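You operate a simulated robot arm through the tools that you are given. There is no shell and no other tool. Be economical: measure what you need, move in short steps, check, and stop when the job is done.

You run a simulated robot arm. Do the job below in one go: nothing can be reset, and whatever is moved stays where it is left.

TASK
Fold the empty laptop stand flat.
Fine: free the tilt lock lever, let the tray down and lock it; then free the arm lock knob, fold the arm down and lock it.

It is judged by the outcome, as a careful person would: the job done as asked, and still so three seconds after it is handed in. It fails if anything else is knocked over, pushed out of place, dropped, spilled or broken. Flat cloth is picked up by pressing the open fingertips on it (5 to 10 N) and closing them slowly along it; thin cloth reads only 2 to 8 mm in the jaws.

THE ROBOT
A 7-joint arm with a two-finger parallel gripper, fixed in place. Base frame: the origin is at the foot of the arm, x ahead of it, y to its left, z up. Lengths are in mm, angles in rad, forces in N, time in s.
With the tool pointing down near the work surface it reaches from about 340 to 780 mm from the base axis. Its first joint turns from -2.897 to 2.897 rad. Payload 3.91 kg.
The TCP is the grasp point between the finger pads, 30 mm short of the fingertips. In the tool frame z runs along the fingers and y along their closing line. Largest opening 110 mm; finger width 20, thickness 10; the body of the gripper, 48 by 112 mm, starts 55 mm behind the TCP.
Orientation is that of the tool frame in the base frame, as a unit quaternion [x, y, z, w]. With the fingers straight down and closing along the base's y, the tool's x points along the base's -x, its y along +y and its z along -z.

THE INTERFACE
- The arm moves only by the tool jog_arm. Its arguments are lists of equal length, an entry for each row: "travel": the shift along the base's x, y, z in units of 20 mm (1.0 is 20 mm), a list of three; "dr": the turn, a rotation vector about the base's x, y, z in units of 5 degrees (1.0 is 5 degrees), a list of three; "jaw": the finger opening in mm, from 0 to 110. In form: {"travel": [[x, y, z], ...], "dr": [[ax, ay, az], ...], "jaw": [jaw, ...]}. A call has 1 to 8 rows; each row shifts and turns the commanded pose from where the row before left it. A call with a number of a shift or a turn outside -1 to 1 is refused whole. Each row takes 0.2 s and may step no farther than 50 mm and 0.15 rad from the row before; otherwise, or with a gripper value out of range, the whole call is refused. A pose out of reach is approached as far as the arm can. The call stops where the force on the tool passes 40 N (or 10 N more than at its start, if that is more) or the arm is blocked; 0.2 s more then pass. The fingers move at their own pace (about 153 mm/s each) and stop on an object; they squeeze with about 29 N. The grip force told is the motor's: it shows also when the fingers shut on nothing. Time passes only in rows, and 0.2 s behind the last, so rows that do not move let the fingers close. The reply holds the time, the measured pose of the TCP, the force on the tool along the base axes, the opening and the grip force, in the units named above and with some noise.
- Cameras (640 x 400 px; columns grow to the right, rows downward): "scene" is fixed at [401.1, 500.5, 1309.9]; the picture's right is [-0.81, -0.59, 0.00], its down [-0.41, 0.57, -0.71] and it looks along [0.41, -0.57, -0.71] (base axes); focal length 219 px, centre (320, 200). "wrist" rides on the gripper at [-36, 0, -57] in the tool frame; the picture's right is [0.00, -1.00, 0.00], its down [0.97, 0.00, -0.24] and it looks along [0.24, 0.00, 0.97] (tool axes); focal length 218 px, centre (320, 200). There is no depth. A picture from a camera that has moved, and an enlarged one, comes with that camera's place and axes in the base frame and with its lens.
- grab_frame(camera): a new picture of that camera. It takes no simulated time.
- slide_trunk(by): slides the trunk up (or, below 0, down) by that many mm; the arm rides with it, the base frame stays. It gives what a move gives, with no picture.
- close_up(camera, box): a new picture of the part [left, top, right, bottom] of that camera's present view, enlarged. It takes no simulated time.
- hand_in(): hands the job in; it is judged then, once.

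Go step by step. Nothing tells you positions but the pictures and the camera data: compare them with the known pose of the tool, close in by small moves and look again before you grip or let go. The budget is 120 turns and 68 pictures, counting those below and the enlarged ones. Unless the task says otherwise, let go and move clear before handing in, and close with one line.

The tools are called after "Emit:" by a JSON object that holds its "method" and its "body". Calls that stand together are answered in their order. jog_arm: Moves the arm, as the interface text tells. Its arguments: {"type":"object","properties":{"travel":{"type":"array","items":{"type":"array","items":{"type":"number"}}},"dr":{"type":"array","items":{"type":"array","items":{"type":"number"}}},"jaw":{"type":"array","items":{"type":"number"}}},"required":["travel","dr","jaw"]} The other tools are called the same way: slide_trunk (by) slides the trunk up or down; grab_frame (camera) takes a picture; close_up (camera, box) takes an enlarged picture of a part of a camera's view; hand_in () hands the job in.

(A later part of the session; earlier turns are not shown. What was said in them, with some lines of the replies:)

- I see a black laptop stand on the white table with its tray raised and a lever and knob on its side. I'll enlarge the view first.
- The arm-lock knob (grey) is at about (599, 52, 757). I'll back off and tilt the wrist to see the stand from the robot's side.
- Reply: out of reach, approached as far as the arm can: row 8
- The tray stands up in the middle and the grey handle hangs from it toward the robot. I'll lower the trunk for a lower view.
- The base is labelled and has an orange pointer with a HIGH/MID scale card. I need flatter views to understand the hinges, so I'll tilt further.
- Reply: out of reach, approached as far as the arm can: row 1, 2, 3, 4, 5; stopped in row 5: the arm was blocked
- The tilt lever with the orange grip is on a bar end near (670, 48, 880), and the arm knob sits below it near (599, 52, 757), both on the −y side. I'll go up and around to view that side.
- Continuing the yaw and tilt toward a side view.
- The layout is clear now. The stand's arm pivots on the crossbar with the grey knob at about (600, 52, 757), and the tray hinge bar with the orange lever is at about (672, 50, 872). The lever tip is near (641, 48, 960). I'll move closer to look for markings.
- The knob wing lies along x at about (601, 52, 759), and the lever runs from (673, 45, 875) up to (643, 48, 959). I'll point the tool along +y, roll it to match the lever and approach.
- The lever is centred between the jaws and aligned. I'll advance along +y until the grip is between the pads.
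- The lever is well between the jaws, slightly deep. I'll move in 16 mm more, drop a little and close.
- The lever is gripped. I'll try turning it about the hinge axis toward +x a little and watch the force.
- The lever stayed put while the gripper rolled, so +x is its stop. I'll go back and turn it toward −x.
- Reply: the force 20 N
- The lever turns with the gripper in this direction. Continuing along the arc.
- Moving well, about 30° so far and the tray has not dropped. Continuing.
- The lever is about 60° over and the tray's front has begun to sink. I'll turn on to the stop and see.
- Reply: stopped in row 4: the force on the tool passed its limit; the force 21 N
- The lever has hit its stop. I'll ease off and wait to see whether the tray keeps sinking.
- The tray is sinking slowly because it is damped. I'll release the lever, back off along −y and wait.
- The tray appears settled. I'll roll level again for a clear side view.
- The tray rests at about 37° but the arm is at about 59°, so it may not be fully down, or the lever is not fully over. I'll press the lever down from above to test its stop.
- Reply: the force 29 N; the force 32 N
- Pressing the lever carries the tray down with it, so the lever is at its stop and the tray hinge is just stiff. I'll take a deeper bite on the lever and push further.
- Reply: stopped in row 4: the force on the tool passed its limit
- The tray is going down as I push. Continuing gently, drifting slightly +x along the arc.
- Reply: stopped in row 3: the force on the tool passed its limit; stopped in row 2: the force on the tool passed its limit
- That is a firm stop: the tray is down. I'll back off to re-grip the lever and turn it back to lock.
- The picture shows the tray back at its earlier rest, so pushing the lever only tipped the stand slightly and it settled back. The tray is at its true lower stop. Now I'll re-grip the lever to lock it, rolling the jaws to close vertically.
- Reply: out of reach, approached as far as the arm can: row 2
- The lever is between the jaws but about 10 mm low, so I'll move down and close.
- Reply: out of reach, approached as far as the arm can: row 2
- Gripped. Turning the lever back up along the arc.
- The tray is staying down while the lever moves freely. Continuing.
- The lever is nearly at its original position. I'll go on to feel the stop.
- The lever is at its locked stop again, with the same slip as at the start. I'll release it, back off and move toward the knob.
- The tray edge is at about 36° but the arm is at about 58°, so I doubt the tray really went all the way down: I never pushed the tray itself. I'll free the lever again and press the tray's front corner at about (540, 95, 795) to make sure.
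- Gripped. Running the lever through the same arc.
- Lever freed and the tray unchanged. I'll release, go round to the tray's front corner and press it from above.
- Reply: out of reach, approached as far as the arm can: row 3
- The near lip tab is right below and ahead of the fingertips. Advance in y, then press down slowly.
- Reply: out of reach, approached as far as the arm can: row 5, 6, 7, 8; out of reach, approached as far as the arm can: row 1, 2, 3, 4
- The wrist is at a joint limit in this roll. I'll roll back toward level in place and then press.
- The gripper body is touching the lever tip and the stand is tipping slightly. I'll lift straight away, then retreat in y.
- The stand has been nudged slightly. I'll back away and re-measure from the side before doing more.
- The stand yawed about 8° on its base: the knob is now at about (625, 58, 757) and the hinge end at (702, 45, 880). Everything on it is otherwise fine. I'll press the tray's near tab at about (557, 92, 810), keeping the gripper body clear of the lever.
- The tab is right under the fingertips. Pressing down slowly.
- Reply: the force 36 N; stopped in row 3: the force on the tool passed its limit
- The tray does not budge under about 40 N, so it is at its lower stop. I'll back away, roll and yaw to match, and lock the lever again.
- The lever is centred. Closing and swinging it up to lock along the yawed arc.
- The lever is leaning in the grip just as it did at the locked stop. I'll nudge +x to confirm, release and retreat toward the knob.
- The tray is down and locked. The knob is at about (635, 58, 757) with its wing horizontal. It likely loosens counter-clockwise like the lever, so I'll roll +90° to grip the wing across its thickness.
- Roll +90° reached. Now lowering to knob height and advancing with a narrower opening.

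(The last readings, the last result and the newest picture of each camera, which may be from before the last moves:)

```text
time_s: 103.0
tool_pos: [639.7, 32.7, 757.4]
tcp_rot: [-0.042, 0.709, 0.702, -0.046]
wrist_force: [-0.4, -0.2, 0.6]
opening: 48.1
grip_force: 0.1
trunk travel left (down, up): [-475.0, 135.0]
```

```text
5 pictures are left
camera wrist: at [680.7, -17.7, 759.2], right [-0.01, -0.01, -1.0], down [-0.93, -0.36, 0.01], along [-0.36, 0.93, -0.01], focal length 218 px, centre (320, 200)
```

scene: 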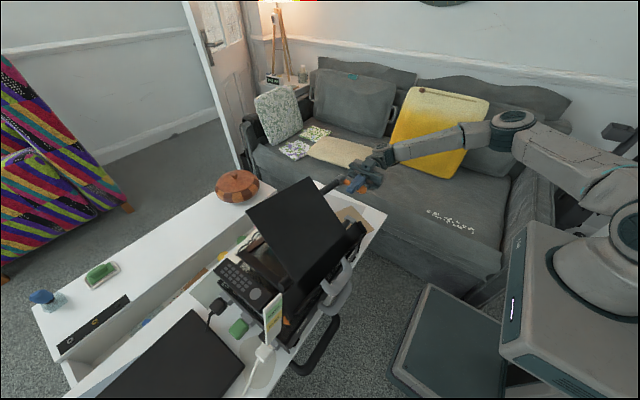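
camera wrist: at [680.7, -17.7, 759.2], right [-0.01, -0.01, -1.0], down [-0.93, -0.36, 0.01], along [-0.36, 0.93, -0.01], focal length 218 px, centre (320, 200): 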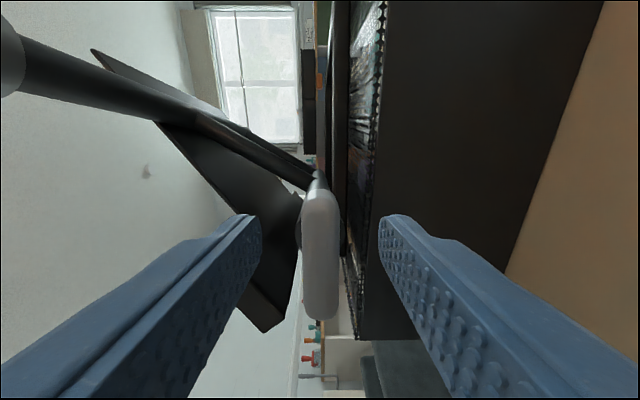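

The wing is centred between the jaws, about 20 mm ahead of the TCP. I'll narrow the jaws, advance 16 mm and grip.

Emit:
{"method": "jog_arm", "body": {"travel": [[0, 0, 0], [-0.05, 0.4, 0], [-0.05, 0.4, 0], [0, 0, 0], [0, 0, 0], [0, 0, 0]], "dr": [[0, 0, 0], [0, 0, 0], [0, 0, 0], [0, 0, 0], [0, 0, 0], [0, 0, 0]], "jaw": [34, 34, 34, 20, 8, 5]}}

Emit:
{"method": "jog_arm", "body": {"travel": [[0, 0, 0], [0, 0, 0], [0, 0, 0], [0, 0, 0]], "dr": [[0.14, -0.98, 0], [0.14, -0.98, 0], [0.14, -0.98, 0], [0.14, -0.98, 0]], "jaw": [5, 5, 5, 5]}}

```text
time_s: 104.4
tool_pos: [635.0, 48.2, 757.8]
tcp_rot: [-0.042, 0.71, 0.702, -0.047]
wrist_force: [0.1, -1.5, 5.3]
opening: 21.3
grip_force: 29.2
trunk travel left (down, up): [-475.0, 135.0]
```

```text
time_s: 105.4
tool_pos: [637.7, 49.4, 758.8]
tcp_rot: [-0.163, 0.69, 0.701, 0.076]
wrist_force: [2.6, -5.4, 7.9]
opening: 21.9
grip_force: 28.9
trunk travel left (down, up): [-475.0, 135.0]
```

The opening stays about 21.9 mm, so the knob is turning. Continuing counter-clockwise.

Emit:
{"method": "jog_arm", "body": {"travel": [[0, 0, 0], [0, 0, 0], [0, 0, 0], [0, 0, 0], [0, 0, 0]], "dr": [[0.14, -0.98, 0], [0.14, -0.98, 0], [0.14, -0.98, 0], [0.14, -0.98, 0], [0.14, -0.98, 0]], "jaw": [5, 5, 5, 5, 5]}}

Emit:
{"method": "jog_arm", "body": {"travel": [[0, 0, 0], [0, 0, 0], [0, 0, 0], [0, 0, 0]], "dr": [[0.14, -0.98, 0], [0.14, -0.98, 0], [0.14, -0.98, 0], [0.14, -0.98, 0]], "jaw": [5, 5, 5, 5]}}

```text
time_s: 106.6
tool_pos: [635.7, 49.8, 757.0]
tcp_rot: [-0.306, 0.636, 0.672, 0.225]
wrist_force: [-1.6, -1.3, 2.0]
opening: 21.9
grip_force: 29.0
trunk travel left (down, up): [-475.0, 135.0]
```

```text
time_s: 107.6
tool_pos: [635.6, 50.6, 758.5]
tcp_rot: [-0.409, 0.573, 0.625, 0.338]
wrist_force: [-3.9, -0.3, 5.9]
opening: 22.3
grip_force: 28.7
trunk travel left (down, up): [-475.0, 135.0]
```

Emit:
{"method": "jog_arm", "body": {"travel": [[0, 0, 0], [0, 0, 0], [0, 0, 0], [0, 0, 0], [0, 0, 0]], "dr": [[0.14, -0.98, 0], [0.14, -0.98, 0], [0.14, -0.98, 0], [0.14, -0.98, 0], [0.14, -0.98, 0]], "jaw": [5, 5, 5, 5, 5]}}

Emit:
{"method": "close_up", "body": {"camera": "scene", "box": [220, 120, 420, 320]}}

```text
time_s: 108.8
tool_pos: [635.6, 49.2, 757.9]
tcp_rot: [-0.523, 0.468, 0.541, 0.464]
wrist_force: [-6.1, 1.2, 1.5]
opening: 22.0
grip_force: 29.3
trunk travel left (down, up): [-475.0, 135.0]
```

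```text
2.00 times, centred on (320, 220) of scene
camera zoom: at [401.1, 500.5, 1309.9], right [-0.81, -0.59, 0.0], down [-0.41, 0.57, -0.71], along [0.41, -0.57, -0.71], focal length 439 px, centre (320, 160)
```

zoom: 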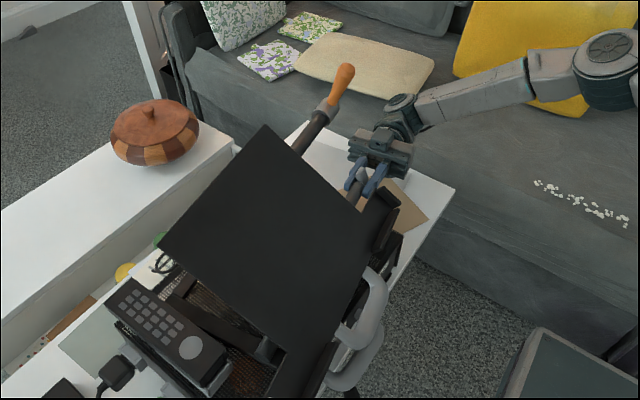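

The knob has turned 90° and the arm hasn't clearly dropped yet. I'll turn a bit more toward its stop and wait.

Emit:
{"method": "jog_arm", "body": {"travel": [[0, 0, 0], [0, 0, 0], [0, 0, 0], [0, 0, 0], [0, 0, 0]], "dr": [[0.14, -0.98, 0], [0.14, -0.98, 0], [0.14, -0.98, 0], [0, 0, 0], [0, 0, 0]], "jaw": [5, 5, 5, 5, 5]}}

```text
time_s: 110.0
tool_pos: [636.5, 50.2, 757.8]
tcp_rot: [0.579, -0.395, -0.478, -0.53]
wrist_force: [-0.4, -2.5, 0.7]
opening: 21.7
grip_force: 28.5
trunk travel left (down, up): [-475.0, 135.0]
```

Emit:
{"method": "jog_arm", "body": {"travel": [[0, 0, 0], [0, 0, 0], [0, 0, 0], [0, 0, 0], [0, 0, 0], [0, 0, 0]], "dr": [[0.14, -0.98, 0], [0.14, -0.98, 0], [0.14, -0.98, 0], [0.14, -0.98, 0], [0, 0, 0], [0, 0, 0]], "jaw": [5, 5, 5, 5, 5, 5]}}

```text
time_s: 111.4
tool_pos: [636.1, 51.7, 759.1]
tcp_rot: [0.638, -0.287, -0.384, -0.602]
wrist_force: [-8.5, 4.8, 9.7]
opening: 24.9
grip_force: 28.9
trunk travel left (down, up): [-475.0, 135.0]
```

The jaws spread, so the knob is at its free stop. Releasing, retreating, and checking the arm.

Emit:
{"method": "jog_arm", "body": {"travel": [[0, 0, 0], [0, 0, 0], [0.115, -0.92, 0], [0.115, -0.92, 0], [0.115, -0.92, 0], [0.115, -0.92, 0], [0.115, -0.92, 0], [0, 0, 0]], "dr": [[0, 0, 0], [0, 0, 0], [0, 0, 0], [0, 0, 0], [0, 0, 0], [0, 0, 0], [0, 0, 0], [0, 0, 0]], "jaw": [40, 48, 48, 48, 48, 48, 48, 48]}}

Emit:
{"method": "grab_frame", "body": {"camera": "wrist"}}

```text
time_s: 113.2
tool_pos: [648.9, -42.9, 758.0]
tcp_rot: [0.639, -0.288, -0.383, -0.602]
wrist_force: [-0.4, -0.1, 1.2]
opening: 47.9
grip_force: 0.0
trunk travel left (down, up): [-475.0, 135.0]
```

```text
3 pictures are left
camera wrist: at [636.6, -101.9, 787.1], right [0.83, 0.11, 0.55], down [0.56, -0.15, -0.82], along [-0.01, 0.98, -0.18], focal length 218 px, centre (320, 200)
```

wrist: 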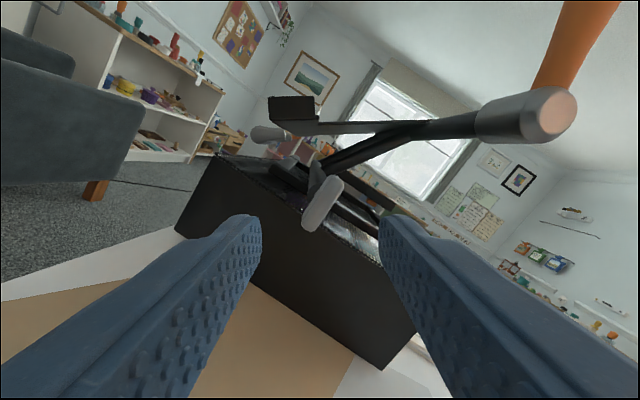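

The arm did not fall on its own after the knob was freed, so it must be pushed down. I'll go over the top, point the tool down, and press the rear centre of the locked tray so the arm folds without tipping the base.

Emit:
{"method": "jog_arm", "body": {"travel": [[0, -1, 0], [0, -1, 0], [0, -0.5, 1], [0, 0, 1], [0, 0, 1], [0, 0, 1], [0, 0, 1], [0, 0, 1]], "dr": [[0, 0, 0], [-0.14, 0.98, 0], [-0.14, 0.98, 0], [-0.14, 0.98, 0], [-0.14, 0.98, 0], [-0.14, 0.98, 0], [-0.14, 0.98, 0], [-0.14, 0.98, 0]], "jaw": [48, 48, 48, 48, 48, 48, 20, 0]}}

Emit:
{"method": "jog_arm", "body": {"travel": [[0, 0, 1], [0, 0, 1], [0, 0, 1], [0, 0, 1], [0, 0, 1], [0, 0, 1], [0, 0, 1], [0, 0, 1]], "dr": [[0, 0, -0.85], [0, 0, -0.85], [-1, 0, 0], [-1, 0, 0], [-1, 0, 0], [-1, 0, 0], [-1, 0, 0], [-1, 0, 0]], "jaw": [0, 0, 0, 0, 0, 0, 0, 0]}}

Emit:
{"method": "jog_arm", "body": {"travel": [[0, 0, 0.5], [0, 0, 0], [0, 0, 0], [0, 0, 0], [0, 0, 0], [0, 0, 0], [0, 0, 0], [0, 0, 0]], "dr": [[-1, 0, 0], [-1, 0, 0], [-1, 0, 0], [-1, 0, 0], [-1, 0, 0], [-1, 0, 0], [-1, 0, 0], [-1, 0, 0]], "jaw": [0, 0, 0, 0, 0, 0, 0, 0]}}

```text
time_s: 115.0
tool_pos: [646.5, -91.6, 878.1]
tcp_rot: [-0.522, 0.469, 0.542, 0.463]
wrist_force: [-0.5, 0.9, -0.1]
opening: 0.0
grip_force: 28.9
trunk travel left (down, up): [-475.0, 135.0]
```

```text
time_s: 116.8
tool_pos: [646.4, -93.0, 1037.6]
tcp_rot: [-0.6, 0.62, 0.356, 0.359]
wrist_force: [-0.6, -0.1, -0.7]
opening: 0.1
grip_force: 28.7
trunk travel left (down, up): [-475.0, 135.0]
```

```text
time_s: 118.6
tool_pos: [645.8, -91.6, 1047.3]
tcp_rot: [-0.686, 0.704, 0.123, 0.133]
wrist_force: [0.6, -0.4, -0.8]
opening: 0.0
grip_force: 29.4
trunk travel left (down, up): [-475.0, 135.0]
```

Emit:
{"method": "jog_arm", "body": {"travel": [[0.5, 1, 0], [0.5, 1, 0], [0.5, 1, 0], [0.5, 1, 0], [0.5, 1, 0], [0.5, 1, 0], [0.5, 1, 0], [0, 1, 0]], "dr": [[-1, 0, 0], [-1, 0, 0], [-1, 0, 0], [-1, 0, 0], [0, 0, 0], [0, 0, 0], [0, 0, 0], [0, 0, 0]], "jaw": [0, 0, 0, 0, 0, 0, 0, 0]}}

Emit:
{"method": "jog_arm", "body": {"travel": [[0, 1, 0], [0, 1, 0], [0, 1, 0], [0, 1, 0], [0, 1, 0], [0, 0.6, 0], [0, 0, -1], [0, 0, -1]], "dr": [[0, 0, 0], [0, 0, 0], [0, 0, 0], [0, 0, 0], [0, 0, 0], [0, 0, 0], [0, 0, 0], [0, 0, 0]], "jaw": [0, 0, 0, 0, 0, 0, 0, 0]}}

Emit:
{"method": "jog_arm", "body": {"travel": [[0, 0, -0.5], [0, 0, -0.5], [0, 0, -0.4], [0, 0, -0.4], [0, 0, -0.4], [0, 0, -0.4]], "dr": [[0, 0, 0], [0, 0, 0], [0, 0, 0], [0, 0, 0], [0, 0, 0], [0, 0, 0]], "jaw": [0, 0, 0, 0, 0, 0]}}

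```text
time_s: 120.4
tool_pos: [717.1, 68.8, 1046.6]
tcp_rot: [-0.699, 0.715, 0.0, 0.013]
wrist_force: [-0.8, 0.9, 0.0]
opening: 0.0
grip_force: 29.0
trunk travel left (down, up): [-475.0, 135.0]
```

```text
time_s: 122.2
tool_pos: [717.5, 179.3, 1007.7]
tcp_rot: [-0.699, 0.715, 0.0, 0.012]
wrist_force: [0.3, 1.1, -0.2]
opening: 0.0
grip_force: 28.8
trunk travel left (down, up): [-475.0, 135.0]
```

```text
time_s: 123.6
tool_pos: [717.1, 178.9, 954.3]
tcp_rot: [-0.699, 0.715, 0.0, 0.013]
wrist_force: [0.5, 0.1, 0.4]
opening: 0.1
grip_force: 28.8
trunk travel left (down, up): [-475.0, 135.0]
```

Fingertips are about 15 mm above the tray rear. Pressing down slowly.

Emit:
{"method": "jog_arm", "body": {"travel": [[0, 0, -0.3], [0, 0, -0.3], [0, 0, -0.3], [0, 0, -0.3], [0, 0, -0.3], [0, 0, -0.3]], "dr": [[0, 0, 0], [0, 0, 0], [0, 0, 0], [0, 0, 0], [0, 0, 0], [0, 0, 0]], "jaw": [0, 0, 0, 0, 0, 0]}}

```text
time_s: 125.0
tool_pos: [717.5, 180.3, 919.9]
tcp_rot: [-0.699, 0.715, -0.001, 0.012]
wrist_force: [-0.1, -0.8, -0.7]
opening: 0.0
grip_force: 29.5
trunk travel left (down, up): [-475.0, 135.0]
```

Emit:
{"method": "close_up", "body": {"camera": "scene", "box": [220, 120, 420, 320]}}

```text
2.00 times, centred on (320, 220) of scene
camera zoom: at [401.1, 500.5, 1309.9], right [-0.81, -0.59, 0.0], down [-0.41, 0.57, -0.71], along [0.41, -0.57, -0.71], focal length 439 px, centre (320, 160)
```

zoom: 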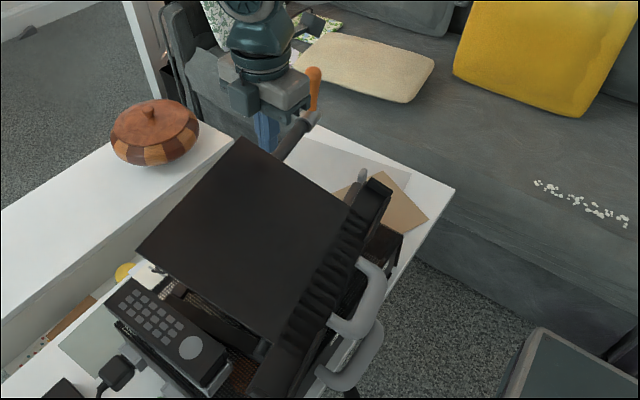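

The arm is sinking by itself, slowly, toward +x. I'll lift the tool clear at once and let it settle.

Emit:
{"method": "jog_arm", "body": {"travel": [[0, 0, 1], [0, 0, 1], [0, 0, 1], [0, 0, 1], [0, 0, 1], [0, 0, 1], [0, 0, 1], [0, 0, 0]], "dr": [[0, 0, 0], [0, 0, 0], [0, 0, 0], [0, 0, 0], [0, 0, 0], [0, 0, 0], [0, 0, 0], [0, 0, 0]], "jaw": [0, 0, 0, 0, 0, 0, 0, 0]}}

Emit:
{"method": "jog_arm", "body": {"travel": [[0, 0, 0], [0, 0, 0], [0, 0, 0], [0, 0, 0], [0, 0, 0], [0, 0, 0], [0, 0, 0], [0, 0, 0]], "dr": [[0, 0, 0], [0, 0, 0], [0, 0, 0], [0, 0, 0], [0, 0, 0], [0, 0, 0], [0, 0, 0], [0, 0, 0]], "jaw": [0, 0, 0, 0, 0, 0, 0, 0]}}

Emit:
{"method": "jog_arm", "body": {"travel": [[0, 0, 0], [0, 0, 0], [0, 0, 0], [0, 0, 0], [0, 0, 0], [0, 0, 0], [0, 0, 0], [0, 0, 0]], "dr": [[0, 0, 0], [0, 0, 0], [0, 0, 0], [0, 0, 0], [0, 0, 0], [0, 0, 0], [0, 0, 0], [0, 0, 0]], "jaw": [0, 0, 0, 0, 0, 0, 0, 0]}}

```text
time_s: 126.8
tool_pos: [718.1, 180.7, 1060.1]
tcp_rot: [-0.698, 0.716, -0.001, 0.011]
wrist_force: [-0.5, -0.6, 0.4]
opening: 0.0
grip_force: 29.1
trunk travel left (down, up): [-475.0, 135.0]
```

```text
time_s: 128.6
tool_pos: [717.0, 180.3, 1059.3]
tcp_rot: [-0.699, 0.715, -0.001, 0.011]
wrist_force: [0.1, -0.6, -0.4]
opening: 0.2
grip_force: 29.0
trunk travel left (down, up): [-475.0, 135.0]
```

```text
time_s: 130.4
tool_pos: [717.1, 180.5, 1061.4]
tcp_rot: [-0.699, 0.715, -0.001, 0.012]
wrist_force: [-0.2, 0.1, -0.4]
opening: 0.0
grip_force: 28.9
trunk travel left (down, up): [-475.0, 135.0]
```

I'll wait for the arm to settle, then feel the tray height by touch.

Emit:
{"method": "jog_arm", "body": {"travel": [[0, 0, 0], [0, 0, 0], [0, 0, 0], [0, 0, 0], [0, 0, 0], [0, 0, 0], [0, 0, 0], [0, 0, 0]], "dr": [[0, 0, 0], [0, 0, 0], [0, 0, 0], [0, 0, 0], [0, 0, 0], [0, 0, 0], [0, 0, 0], [0, 0, 0]], "jaw": [0, 0, 0, 0, 0, 0, 0, 0]}}

Emit:
{"method": "jog_arm", "body": {"travel": [[0, 0, 0], [0, 0, 0], [0, 0, 0], [0, 0, 0], [0, 0, 0], [0, 0, 0], [0, 0, 0], [0, 0, 0]], "dr": [[0, 0, 0], [0, 0, 0], [0, 0, 0], [0, 0, 0], [0, 0, 0], [0, 0, 0], [0, 0, 0], [0, 0, 0]], "jaw": [0, 0, 0, 0, 0, 0, 0, 0]}}

Emit:
{"method": "jog_arm", "body": {"travel": [[0, 0, 0], [0, 0, 0], [0, 0, 0], [0, 0, 0], [0, 0, 0], [0, 0, 0], [0, 0, 0], [0, 0, 0]], "dr": [[0, 0, 0], [0, 0, 0], [0, 0, 0], [0, 0, 0], [0, 0, 0], [0, 0, 0], [0, 0, 0], [0, 0, 0]], "jaw": [0, 0, 0, 0, 0, 0, 0, 0]}}

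Emit:
{"method": "jog_arm", "body": {"travel": [[-1, 0, -1], [-1, 0, -1], [0, 0, -1], [0, 0, -1], [0, 0, -1], [0, 0, -1], [0, 0, -0.5], [0, 0, -0.5]], "dr": [[0, 0, 0], [0, 0, 0], [0, 0, 0], [0, 0, 0], [0, 0, 0], [0, 0, 0], [0, 0, 0], [0, 0, 0]], "jaw": [0, 0, 0, 0, 0, 0, 0, 0]}}

```text
time_s: 132.2
tool_pos: [716.6, 181.1, 1059.8]
tcp_rot: [-0.699, 0.715, -0.001, 0.011]
wrist_force: [-0.2, -0.1, -0.4]
opening: 0.0
grip_force: 29.2
trunk travel left (down, up): [-475.0, 135.0]
```

```text
time_s: 134.0
tool_pos: [717.7, 180.5, 1060.1]
tcp_rot: [-0.699, 0.715, -0.001, 0.011]
wrist_force: [-0.1, -0.4, 0.4]
opening: 0.0
grip_force: 29.2
trunk travel left (down, up): [-475.0, 135.0]
```

```text
time_s: 135.8
tool_pos: [718.4, 181.8, 1060.6]
tcp_rot: [-0.699, 0.715, 0.0, 0.011]
wrist_force: [0.7, 0.1, -0.3]
opening: 0.1
grip_force: 28.6
trunk travel left (down, up): [-475.0, 135.0]
```

```text
time_s: 137.6
tool_pos: [676.0, 181.7, 921.0]
tcp_rot: [-0.699, 0.715, -0.001, 0.012]
wrist_force: [-1.1, -0.3, 0.0]
opening: 0.0
grip_force: 29.0
trunk travel left (down, up): [-475.0, 135.0]
```

Emit:
{"method": "jog_arm", "body": {"travel": [[0, 0, -0.4], [0, 0, -0.4], [0, 0, -0.4], [0, 0, -0.4], [0, 0, -0.4], [0, 0, -0.4], [0, 0, -0.4], [0, 0, -0.4]], "dr": [[0, 0, 0], [0, 0, 0], [0, 0, 0], [0, 0, 0], [0, 0, 0], [0, 0, 0], [0, 0, 0], [0, 0, 0]], "jaw": [0, 0, 0, 0, 0, 0, 0, 0]}}

Emit:
{"method": "jog_arm", "body": {"travel": [[0, 0, -0.3], [0, 0, -0.3], [0, 0, -0.3], [0, 0, -0.3], [0, 0, -0.3]], "dr": [[0, 0, 0], [0, 0, 0], [0, 0, 0], [0, 0, 0], [0, 0, 0]], "jaw": [0, 0, 0, 0, 0]}}

```text
time_s: 139.4
tool_pos: [677.9, 179.9, 857.4]
tcp_rot: [-0.699, 0.715, -0.001, 0.011]
wrist_force: [-0.7, 0.4, 0.7]
opening: 0.0
grip_force: 29.2
trunk travel left (down, up): [-475.0, 135.0]
```

```text
time_s: 139.9
tool_pos: [679.6, 180.7, 856.9]
tcp_rot: [-0.699, 0.715, -0.005, 0.019]
wrist_force: [-7.7, -4.1, 17.4]
opening: 0.1
grip_force: 28.8
trunk travel left (down, up): [-475.0, 135.0]
stopped in row 2: the force on the tool passed its limit (the readings are from after the stop); the commanded pose is now the measured one
```

Contact with something firm at tip z ≈ 826, x ≈ 678. I'll probe a second point nearer the front to get the tray slope.

Emit:
{"method": "jog_arm", "body": {"travel": [[0, 0, 1], [0, 0, 0.5], [-1, 0, 0], [-1, 0, 0], [-1, 0, 0], [0, 0, -0.5], [0, 0, -0.4], [0, 0, -0.3]], "dr": [[0, 0, 0], [0, 0, 0], [0, 0, 0], [0, 0, 0], [0, 0, 0], [0, 0, 0], [0, 0, 0], [0, 0, 0]], "jaw": [0, 0, 0, 0, 0, 0, 0, 0]}}

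Emit:
{"method": "jog_arm", "body": {"travel": [[0, 0, -0.25], [0, 0, -0.25], [0, 0, -0.25], [0, 0, -0.25], [0, 0, -0.25], [0, 0, -0.25], [0, 0, -0.25], [0, 0, -0.25]], "dr": [[0, 0, 0], [0, 0, 0], [0, 0, 0], [0, 0, 0], [0, 0, 0], [0, 0, 0], [0, 0, 0], [0, 0, 0]], "jaw": [0, 0, 0, 0, 0, 0, 0, 0]}}

```text
time_s: 141.7
tool_pos: [620.9, 181.3, 859.0]
tcp_rot: [-0.699, 0.715, -0.003, 0.016]
wrist_force: [0.6, -0.2, -0.2]
opening: 0.1
grip_force: 29.3
trunk travel left (down, up): [-475.0, 135.0]
```

```text
time_s: 142.6
tool_pos: [620.0, 180.5, 853.7]
tcp_rot: [-0.698, 0.716, -0.007, 0.022]
wrist_force: [-13.7, -4.4, 21.0]
opening: 0.1
grip_force: 28.8
trunk travel left (down, up): [-475.0, 135.0]
stopped in row 4: the force on the tool passed its limit (the readings are from after the stop); the commanded pose is now the measured one
```

The tray reads nearly level: 3 mm over 60 mm. I'll wait a little and re-probe the first point to see whether the arm is still sinking.

Emit:
{"method": "jog_arm", "body": {"travel": [[0, 0, 1], [0, 0, 0.5], [1, 0, 0], [1, 0, 0], [1, 0, 0], [1, 0, 0], [0, 0, -0.7], [0, 0, -0.4]], "dr": [[0, 0, 0], [0, 0, 0], [0, 0, 0], [0, 0, 0], [0, 0, 0], [0, 0, 0], [0, 0, 0], [0, 0, 0]], "jaw": [0, 0, 0, 0, 0, 0, 0, 0]}}

Emit:
{"method": "jog_arm", "body": {"travel": [[0, 0, -0.15], [0, 0, -0.15], [0, 0, -0.15], [0, 0, -0.15], [0, 0, -0.15], [0, 0, -0.15], [0, 0, -0.15], [0, 0, -0.15]], "dr": [[0, 0, 0], [0, 0, 0], [0, 0, 0], [0, 0, 0], [0, 0, 0], [0, 0, 0], [0, 0, 0], [0, 0, 0]], "jaw": [0, 0, 0, 0, 0, 0, 0, 0]}}

```text
time_s: 144.4
tool_pos: [702.2, 183.1, 858.0]
tcp_rot: [-0.699, 0.715, -0.006, 0.02]
wrist_force: [-0.7, 0.0, -0.7]
opening: 0.0
grip_force: 28.8
trunk travel left (down, up): [-475.0, 135.0]
```

```text
time_s: 145.2
tool_pos: [704.2, 182.9, 857.6]
tcp_rot: [-0.699, 0.715, -0.01, 0.026]
wrist_force: [-9.2, -2.9, 17.8]
opening: 0.0
grip_force: 29.1
trunk travel left (down, up): [-475.0, 135.0]
stopped in row 4: the force on the tool passed its limit (the readings are from after the stop); the commanded pose is now the measured one
```

Emit:
{"method": "jog_arm", "body": {"travel": [[0, 0, -0.05], [0, 0, 0], [0, 0, 0], [0, 0, 0], [0, 0, 0], [0, 0, 0], [0, 0, 0], [0, 0, 0]], "dr": [[0, 0, 0], [0, 0, 0], [0, 0, 0], [0, 0, 0], [0, 0, 0], [0, 0, 0], [0, 0, 0], [0, 0, 0]], "jaw": [0, 0, 0, 0, 0, 0, 0, 0]}}

```text
time_s: 147.0
tool_pos: [704.1, 182.2, 857.5]
tcp_rot: [-0.698, 0.715, -0.01, 0.029]
wrist_force: [0.5, -7.0, 36.0]
opening: 0.0
grip_force: 28.9
trunk travel left (down, up): [-475.0, 135.0]
```

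The arm holds firm under a sustained 36 N, so it is at its folded stop with the tray level. Now back around to the knob side to lock it.

Emit:
{"method": "jog_arm", "body": {"travel": [[0, 0, 1], [0, 0, 1], [0, 0, 1], [0, 0, 1], [0, 0, 1], [0, 0, 1], [0, 0, 1], [0, 0, 1]], "dr": [[0, 0, 0], [0, 0, 0], [0, 0, 0], [0, 0, 0], [0, 0, 0], [0, 0, 0], [0, 0, 0], [0, 0, 0]], "jaw": [0, 0, 0, 0, 0, 0, 0, 0]}}

Emit:
{"method": "jog_arm", "body": {"travel": [[-0.3, -1, 0], [-0.3, -1, 0], [-0.3, -1, 0], [-0.3, -1, 0], [-0.3, -1, 0], [-0.3, -1, 0], [-0.3, -1, 0], [-0.3, -1, 0]], "dr": [[0, 0, 0], [0, 0, 0], [0, 0, 0], [0, 0, 0], [0, 0, 0], [0, 0, 0], [0, 0, 0], [0, 0, 0]], "jaw": [0, 0, 0, 0, 0, 0, 0, 0]}}

Emit:
{"method": "jog_arm", "body": {"travel": [[0, -1, 0], [0, -1, 0], [0, -1, 0], [0, -1, 0], [0, -1, 0], [0, -1, 0], [0, -0.5, 0], [0, 0, 0]], "dr": [[1, 0, 0], [1, 0, 0], [1, 0, 0], [1, 0, 0], [1, 0, 0], [1, 0, 0], [1, 0, 0], [1, 0, 0]], "jaw": [0, 0, 0, 0, 0, 0, 0, 0]}}

Emit:
{"method": "jog_arm", "body": {"travel": [[0, 0, -1], [0, 0, -1], [0, 0, -1], [0, 0, -1], [0, 0, -1], [0, 0, -1], [0, 0, -1], [0, 0, -1]], "dr": [[1, 0, 0], [1, 0, 0], [1, 0, 0], [1, 0, 0], [1, 0, 0], [1, 0, 0], [1, 0, 0], [1, 0, 0]], "jaw": [0, 0, 0, 0, 0, 0, 0, 48]}}

```text
time_s: 148.8
tool_pos: [704.2, 184.7, 1011.0]
tcp_rot: [-0.699, 0.715, -0.008, 0.025]
wrist_force: [0.0, -0.4, -0.2]
opening: 0.2
grip_force: 28.6
trunk travel left (down, up): [-475.0, 135.0]
```

```text
time_s: 150.6
tool_pos: [657.7, 25.3, 1011.8]
tcp_rot: [-0.698, 0.716, -0.008, 0.026]
wrist_force: [-0.2, -0.7, -1.0]
opening: 0.0
grip_force: 29.0
trunk travel left (down, up): [-475.0, 135.0]
```

```text
time_s: 152.4
tool_pos: [658.6, -106.2, 1012.6]
tcp_rot: [-0.648, 0.674, 0.237, 0.263]
wrist_force: [0.4, 0.3, 0.0]
opening: 0.1
grip_force: 29.3
trunk travel left (down, up): [-475.0, 135.0]
```

```text
time_s: 154.2
tool_pos: [658.9, -108.1, 852.9]
tcp_rot: [-0.519, 0.552, 0.454, 0.469]
wrist_force: [0.8, -0.3, -0.5]
opening: 47.9
grip_force: 0.1
trunk travel left (down, up): [-475.0, 135.0]
```

Emit:
{"method": "jog_arm", "body": {"travel": [[0, 0.3, -0.8], [0, 0.3, -0.8], [0, 0.3, -0.8], [0, 0.3, -0.8], [-0.3, 0.2, -0.2]], "dr": [[0.85, 0, 0], [0.85, 0, 0], [0, 0, 0.75], [0, 0, 0.75], [0, 0, 0.7]], "jaw": [70, 70, 70, 70, 70]}}

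Emit:
{"method": "close_up", "body": {"camera": "wrist", "box": [180, 80, 500, 300]}}

```text
time_s: 155.4
tool_pos: [651.9, -78.4, 785.0]
tcp_rot: [-0.531, 0.469, 0.54, 0.455]
wrist_force: [-0.7, -0.9, 0.2]
opening: 69.9
grip_force: 0.1
trunk travel left (down, up): [-475.0, 135.0]
```

```text
1.82 times, centred on (340, 190) of wrist
camera zoom: at [660.3, -133.2, 820.2], right [0.99, 0.15, -0.02], down [0.01, -0.24, -0.97], along [-0.15, 0.96, -0.24], focal length 397 px, centre (284, 218)
```

zoom: 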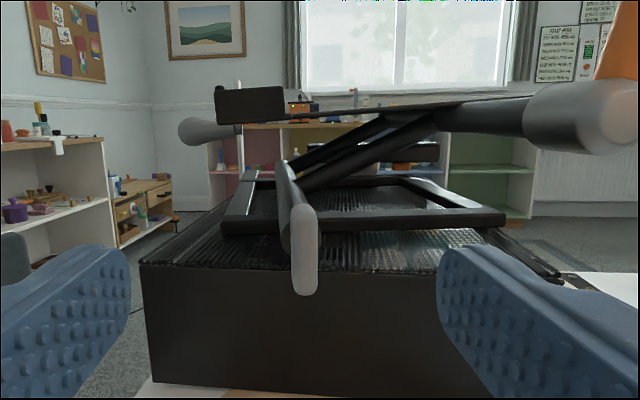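

The tray is flat and the arm is folded. The knob wing is now vertical at about (641, 52, 759), matching the jaws' current roll. I'll approach and grip.

Emit:
{"method": "jog_arm", "body": {"travel": [[0.4, 0, -0.65], [0, 0, -0.65], [-0.135, 0.91, 0], [-0.135, 0.91, 0], [-0.135, 0.91, 0], [-0.135, 0.91, 0], [-0.135, 0.91, 0], [-0.135, 0.91, 0]], "dr": [[0, 0, 0], [0, 0, 0], [0, 0, 0], [0, 0, 0], [0, 0, 0], [0, 0, 0], [0, 0, 0], [0, 0, 0]], "jaw": [60, 60, 60, 60, 60, 60, 60, 60]}}

Emit:
{"method": "jog_arm", "body": {"travel": [[-0.135, 0.91, 0], [0, 0, 0], [0, 0, 0], [0, 0, 0]], "dr": [[0, 0, 0], [0, 0, 0], [0, 0, 0], [0, 0, 0]], "jaw": [60, 40, 15, 5]}}

```text
time_s: 157.2
tool_pos: [640.1, 33.1, 764.8]
tcp_rot: [-0.53, 0.469, 0.54, 0.455]
wrist_force: [-0.5, -0.5, 0.3]
opening: 60.1
grip_force: 0.0
out of reach, approached as far as the arm can: row 1
trunk travel left (down, up): [-475.0, 135.0]
```

```text
time_s: 158.2
tool_pos: [635.2, 50.6, 764.7]
tcp_rot: [-0.531, 0.469, 0.54, 0.455]
wrist_force: [2.9, 0.9, 1.0]
opening: 21.6
grip_force: 29.6
trunk travel left (down, up): [-475.0, 135.0]
```

Gripped at 21.6 mm. Turning the knob clockwise to lock, easing down onto its axis.

Emit:
{"method": "jog_arm", "body": {"travel": [[0, 0, -0.1], [0, 0, -0.1], [0, 0, -0.05], [0, 0, -0.05], [0, 0, 0]], "dr": [[-0.148, 0.98, 0], [-0.148, 0.98, 0], [-0.148, 0.98, 0], [-0.148, 0.98, 0], [-0.148, 0.98, 0]], "jaw": [5, 5, 5, 5, 5]}}

Emit:
{"method": "jog_arm", "body": {"travel": [[0, 0, 0], [0, 0, 0], [0, 0, 0], [0, 0, 0], [0, 0, 0]], "dr": [[-0.148, 0.98, 0], [-0.148, 0.98, 0], [-0.148, 0.98, 0], [-0.148, 0.98, 0], [-0.148, 0.98, 0]], "jaw": [5, 5, 5, 5, 5]}}

Emit:
{"method": "jog_arm", "body": {"travel": [[0, 0, 0], [0, 0, 0], [0, 0, 0], [0, 0, 0], [0, 0, 0]], "dr": [[-0.148, 0.98, 0], [-0.148, 0.98, 0], [-0.148, 0.98, 0], [-0.148, 0.98, 0], [-0.148, 0.98, 0]], "jaw": [5, 5, 5, 5, 5]}}

```text
time_s: 159.4
tool_pos: [636.3, 50.1, 758.8]
tcp_rot: [-0.418, 0.572, 0.624, 0.329]
wrist_force: [2.2, 7.6, 10.1]
opening: 21.7
grip_force: 29.2
trunk travel left (down, up): [-475.0, 135.0]
```

```text
time_s: 160.6
tool_pos: [636.3, 48.0, 758.6]
tcp_rot: [-0.286, 0.65, 0.68, 0.185]
wrist_force: [-0.6, -0.7, -4.0]
opening: 21.6
grip_force: 28.5
trunk travel left (down, up): [-475.0, 135.0]
```

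```text
time_s: 161.8
tool_pos: [635.1, 49.3, 759.1]
tcp_rot: [-0.141, 0.695, 0.704, 0.034]
wrist_force: [1.1, 0.1, -1.6]
opening: 21.7
grip_force: 29.1
trunk travel left (down, up): [-475.0, 135.0]
```

75° turned and still rotating. Going on to the stop.

Emit:
{"method": "jog_arm", "body": {"travel": [[0, 0, 0], [0, 0, 0], [0, 0, 0]], "dr": [[-0.148, 0.98, 0], [-0.148, 0.98, 0], [-0.148, 0.98, 0]], "jaw": [5, 5, 5]}}

Emit:
{"method": "jog_arm", "body": {"travel": [[0, 0, 0], [0, 0, 0]], "dr": [[-0.148, 0.98, 0], [-0.148, 0.98, 0]], "jaw": [5, 5]}}

```text
time_s: 162.6
tool_pos: [634.7, 49.2, 758.7]
tcp_rot: [-0.049, 0.708, 0.702, -0.058]
wrist_force: [1.1, 3.2, -5.7]
opening: 21.7
grip_force: 28.8
trunk travel left (down, up): [-475.0, 135.0]
```

```text
time_s: 163.2
tool_pos: [635.4, 49.3, 758.7]
tcp_rot: [0.011, 0.708, 0.696, -0.119]
wrist_force: [0.8, 2.7, -5.4]
opening: 22.0
grip_force: 28.7
trunk travel left (down, up): [-475.0, 135.0]
```

Emit:
{"method": "jog_arm", "body": {"travel": [[0, 0, 0], [0, 0, 0]], "dr": [[-0.148, 0.98, 0], [-0.148, 0.98, 0]], "jaw": [5, 5]}}

Emit:
{"method": "jog_arm", "body": {"travel": [[0, 0, 0], [0, 0, 0]], "dr": [[-0.148, 0.98, 0], [-0.148, 0.98, 0]], "jaw": [5, 5]}}

```text
time_s: 163.8
tool_pos: [635.7, 49.9, 760.5]
tcp_rot: [0.072, 0.705, 0.683, -0.178]
wrist_force: [-0.4, -0.1, -5.2]
opening: 21.5
grip_force: 28.4
trunk travel left (down, up): [-475.0, 135.0]
```

```text
time_s: 164.4
tool_pos: [637.2, 48.3, 761.4]
tcp_rot: [0.132, 0.695, 0.666, -0.235]
wrist_force: [-2.7, -2.7, 1.6]
opening: 24.3
grip_force: 29.4
trunk travel left (down, up): [-475.0, 135.0]
```

The jaws spread again at about 115°, the same travel as when unlocking, so the knob is locked. Releasing and backing well clear.

Emit:
{"method": "jog_arm", "body": {"travel": [[0, 0, 0], [0, 0, 0], [0.13, -0.91, 0], [0.13, -0.91, 0], [0.13, -0.91, 0], [0.13, -0.91, 0], [0.13, -0.91, 0], [0.13, -0.91, 0]], "dr": [[0, 0, 0], [0, 0, 0], [0, 0, 0], [0, 0, 0], [0, 0, 0], [0, 0, 0], [0, 0, 0], [0, 0, 0]], "jaw": [36, 40, 40, 40, 40, 40, 40, 40]}}

Emit:
{"method": "jog_arm", "body": {"travel": [[0, -0.5, 1], [0, -0.5, 1], [0, 0, 1], [0, 0, 1], [0, 0, 1], [0, 0, 1], [0, 0, 1], [0, 0, 1]], "dr": [[0, 0, 0], [0, 0, 0], [0, 0, 0], [0, 0, 0], [0, 0, 0], [0, 0, 0], [0, 0, 0], [0, 0, 0]], "jaw": [40, 40, 40, 40, 40, 40, 40, 40]}}

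Emit:
{"method": "grab_frame", "body": {"camera": "scene"}}

```text
time_s: 166.2
tool_pos: [650.9, -60.6, 760.1]
tcp_rot: [0.132, 0.695, 0.665, -0.237]
wrist_force: [0.1, 0.0, -0.1]
opening: 40.5
grip_force: 0.0
trunk travel left (down, up): [-475.0, 135.0]
```

```text
time_s: 168.0
tool_pos: [653.4, -79.6, 919.6]
tcp_rot: [0.132, 0.696, 0.665, -0.236]
wrist_force: [-0.5, -0.8, 0.3]
opening: 40.1
grip_force: 0.1
trunk travel left (down, up): [-475.0, 135.0]
```

```text
0 pictures are left
```

scene: 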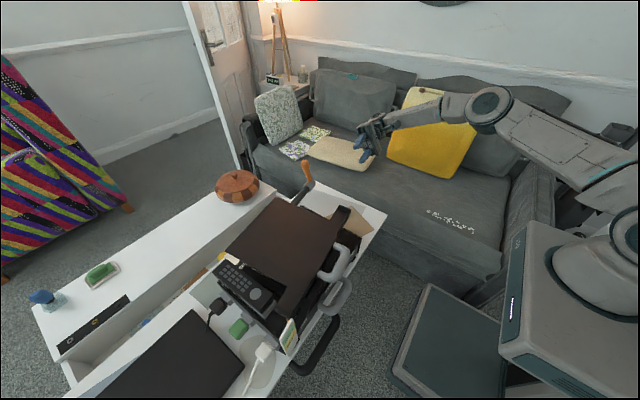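

The last picture shows the tray lying level on the folded arm, both locks closed, everything else in its place and the gripper clear. Handing in.

Emit:
{"method": "hand_in", "body": {}}

```text
The job is handed in.
```

I folded the laptop stand flat: the tray is let down with its lever locked, and the arm is folded with its knob locked. I pushed the stand by accident along the way, and it now sits about 8° turned from where it started.
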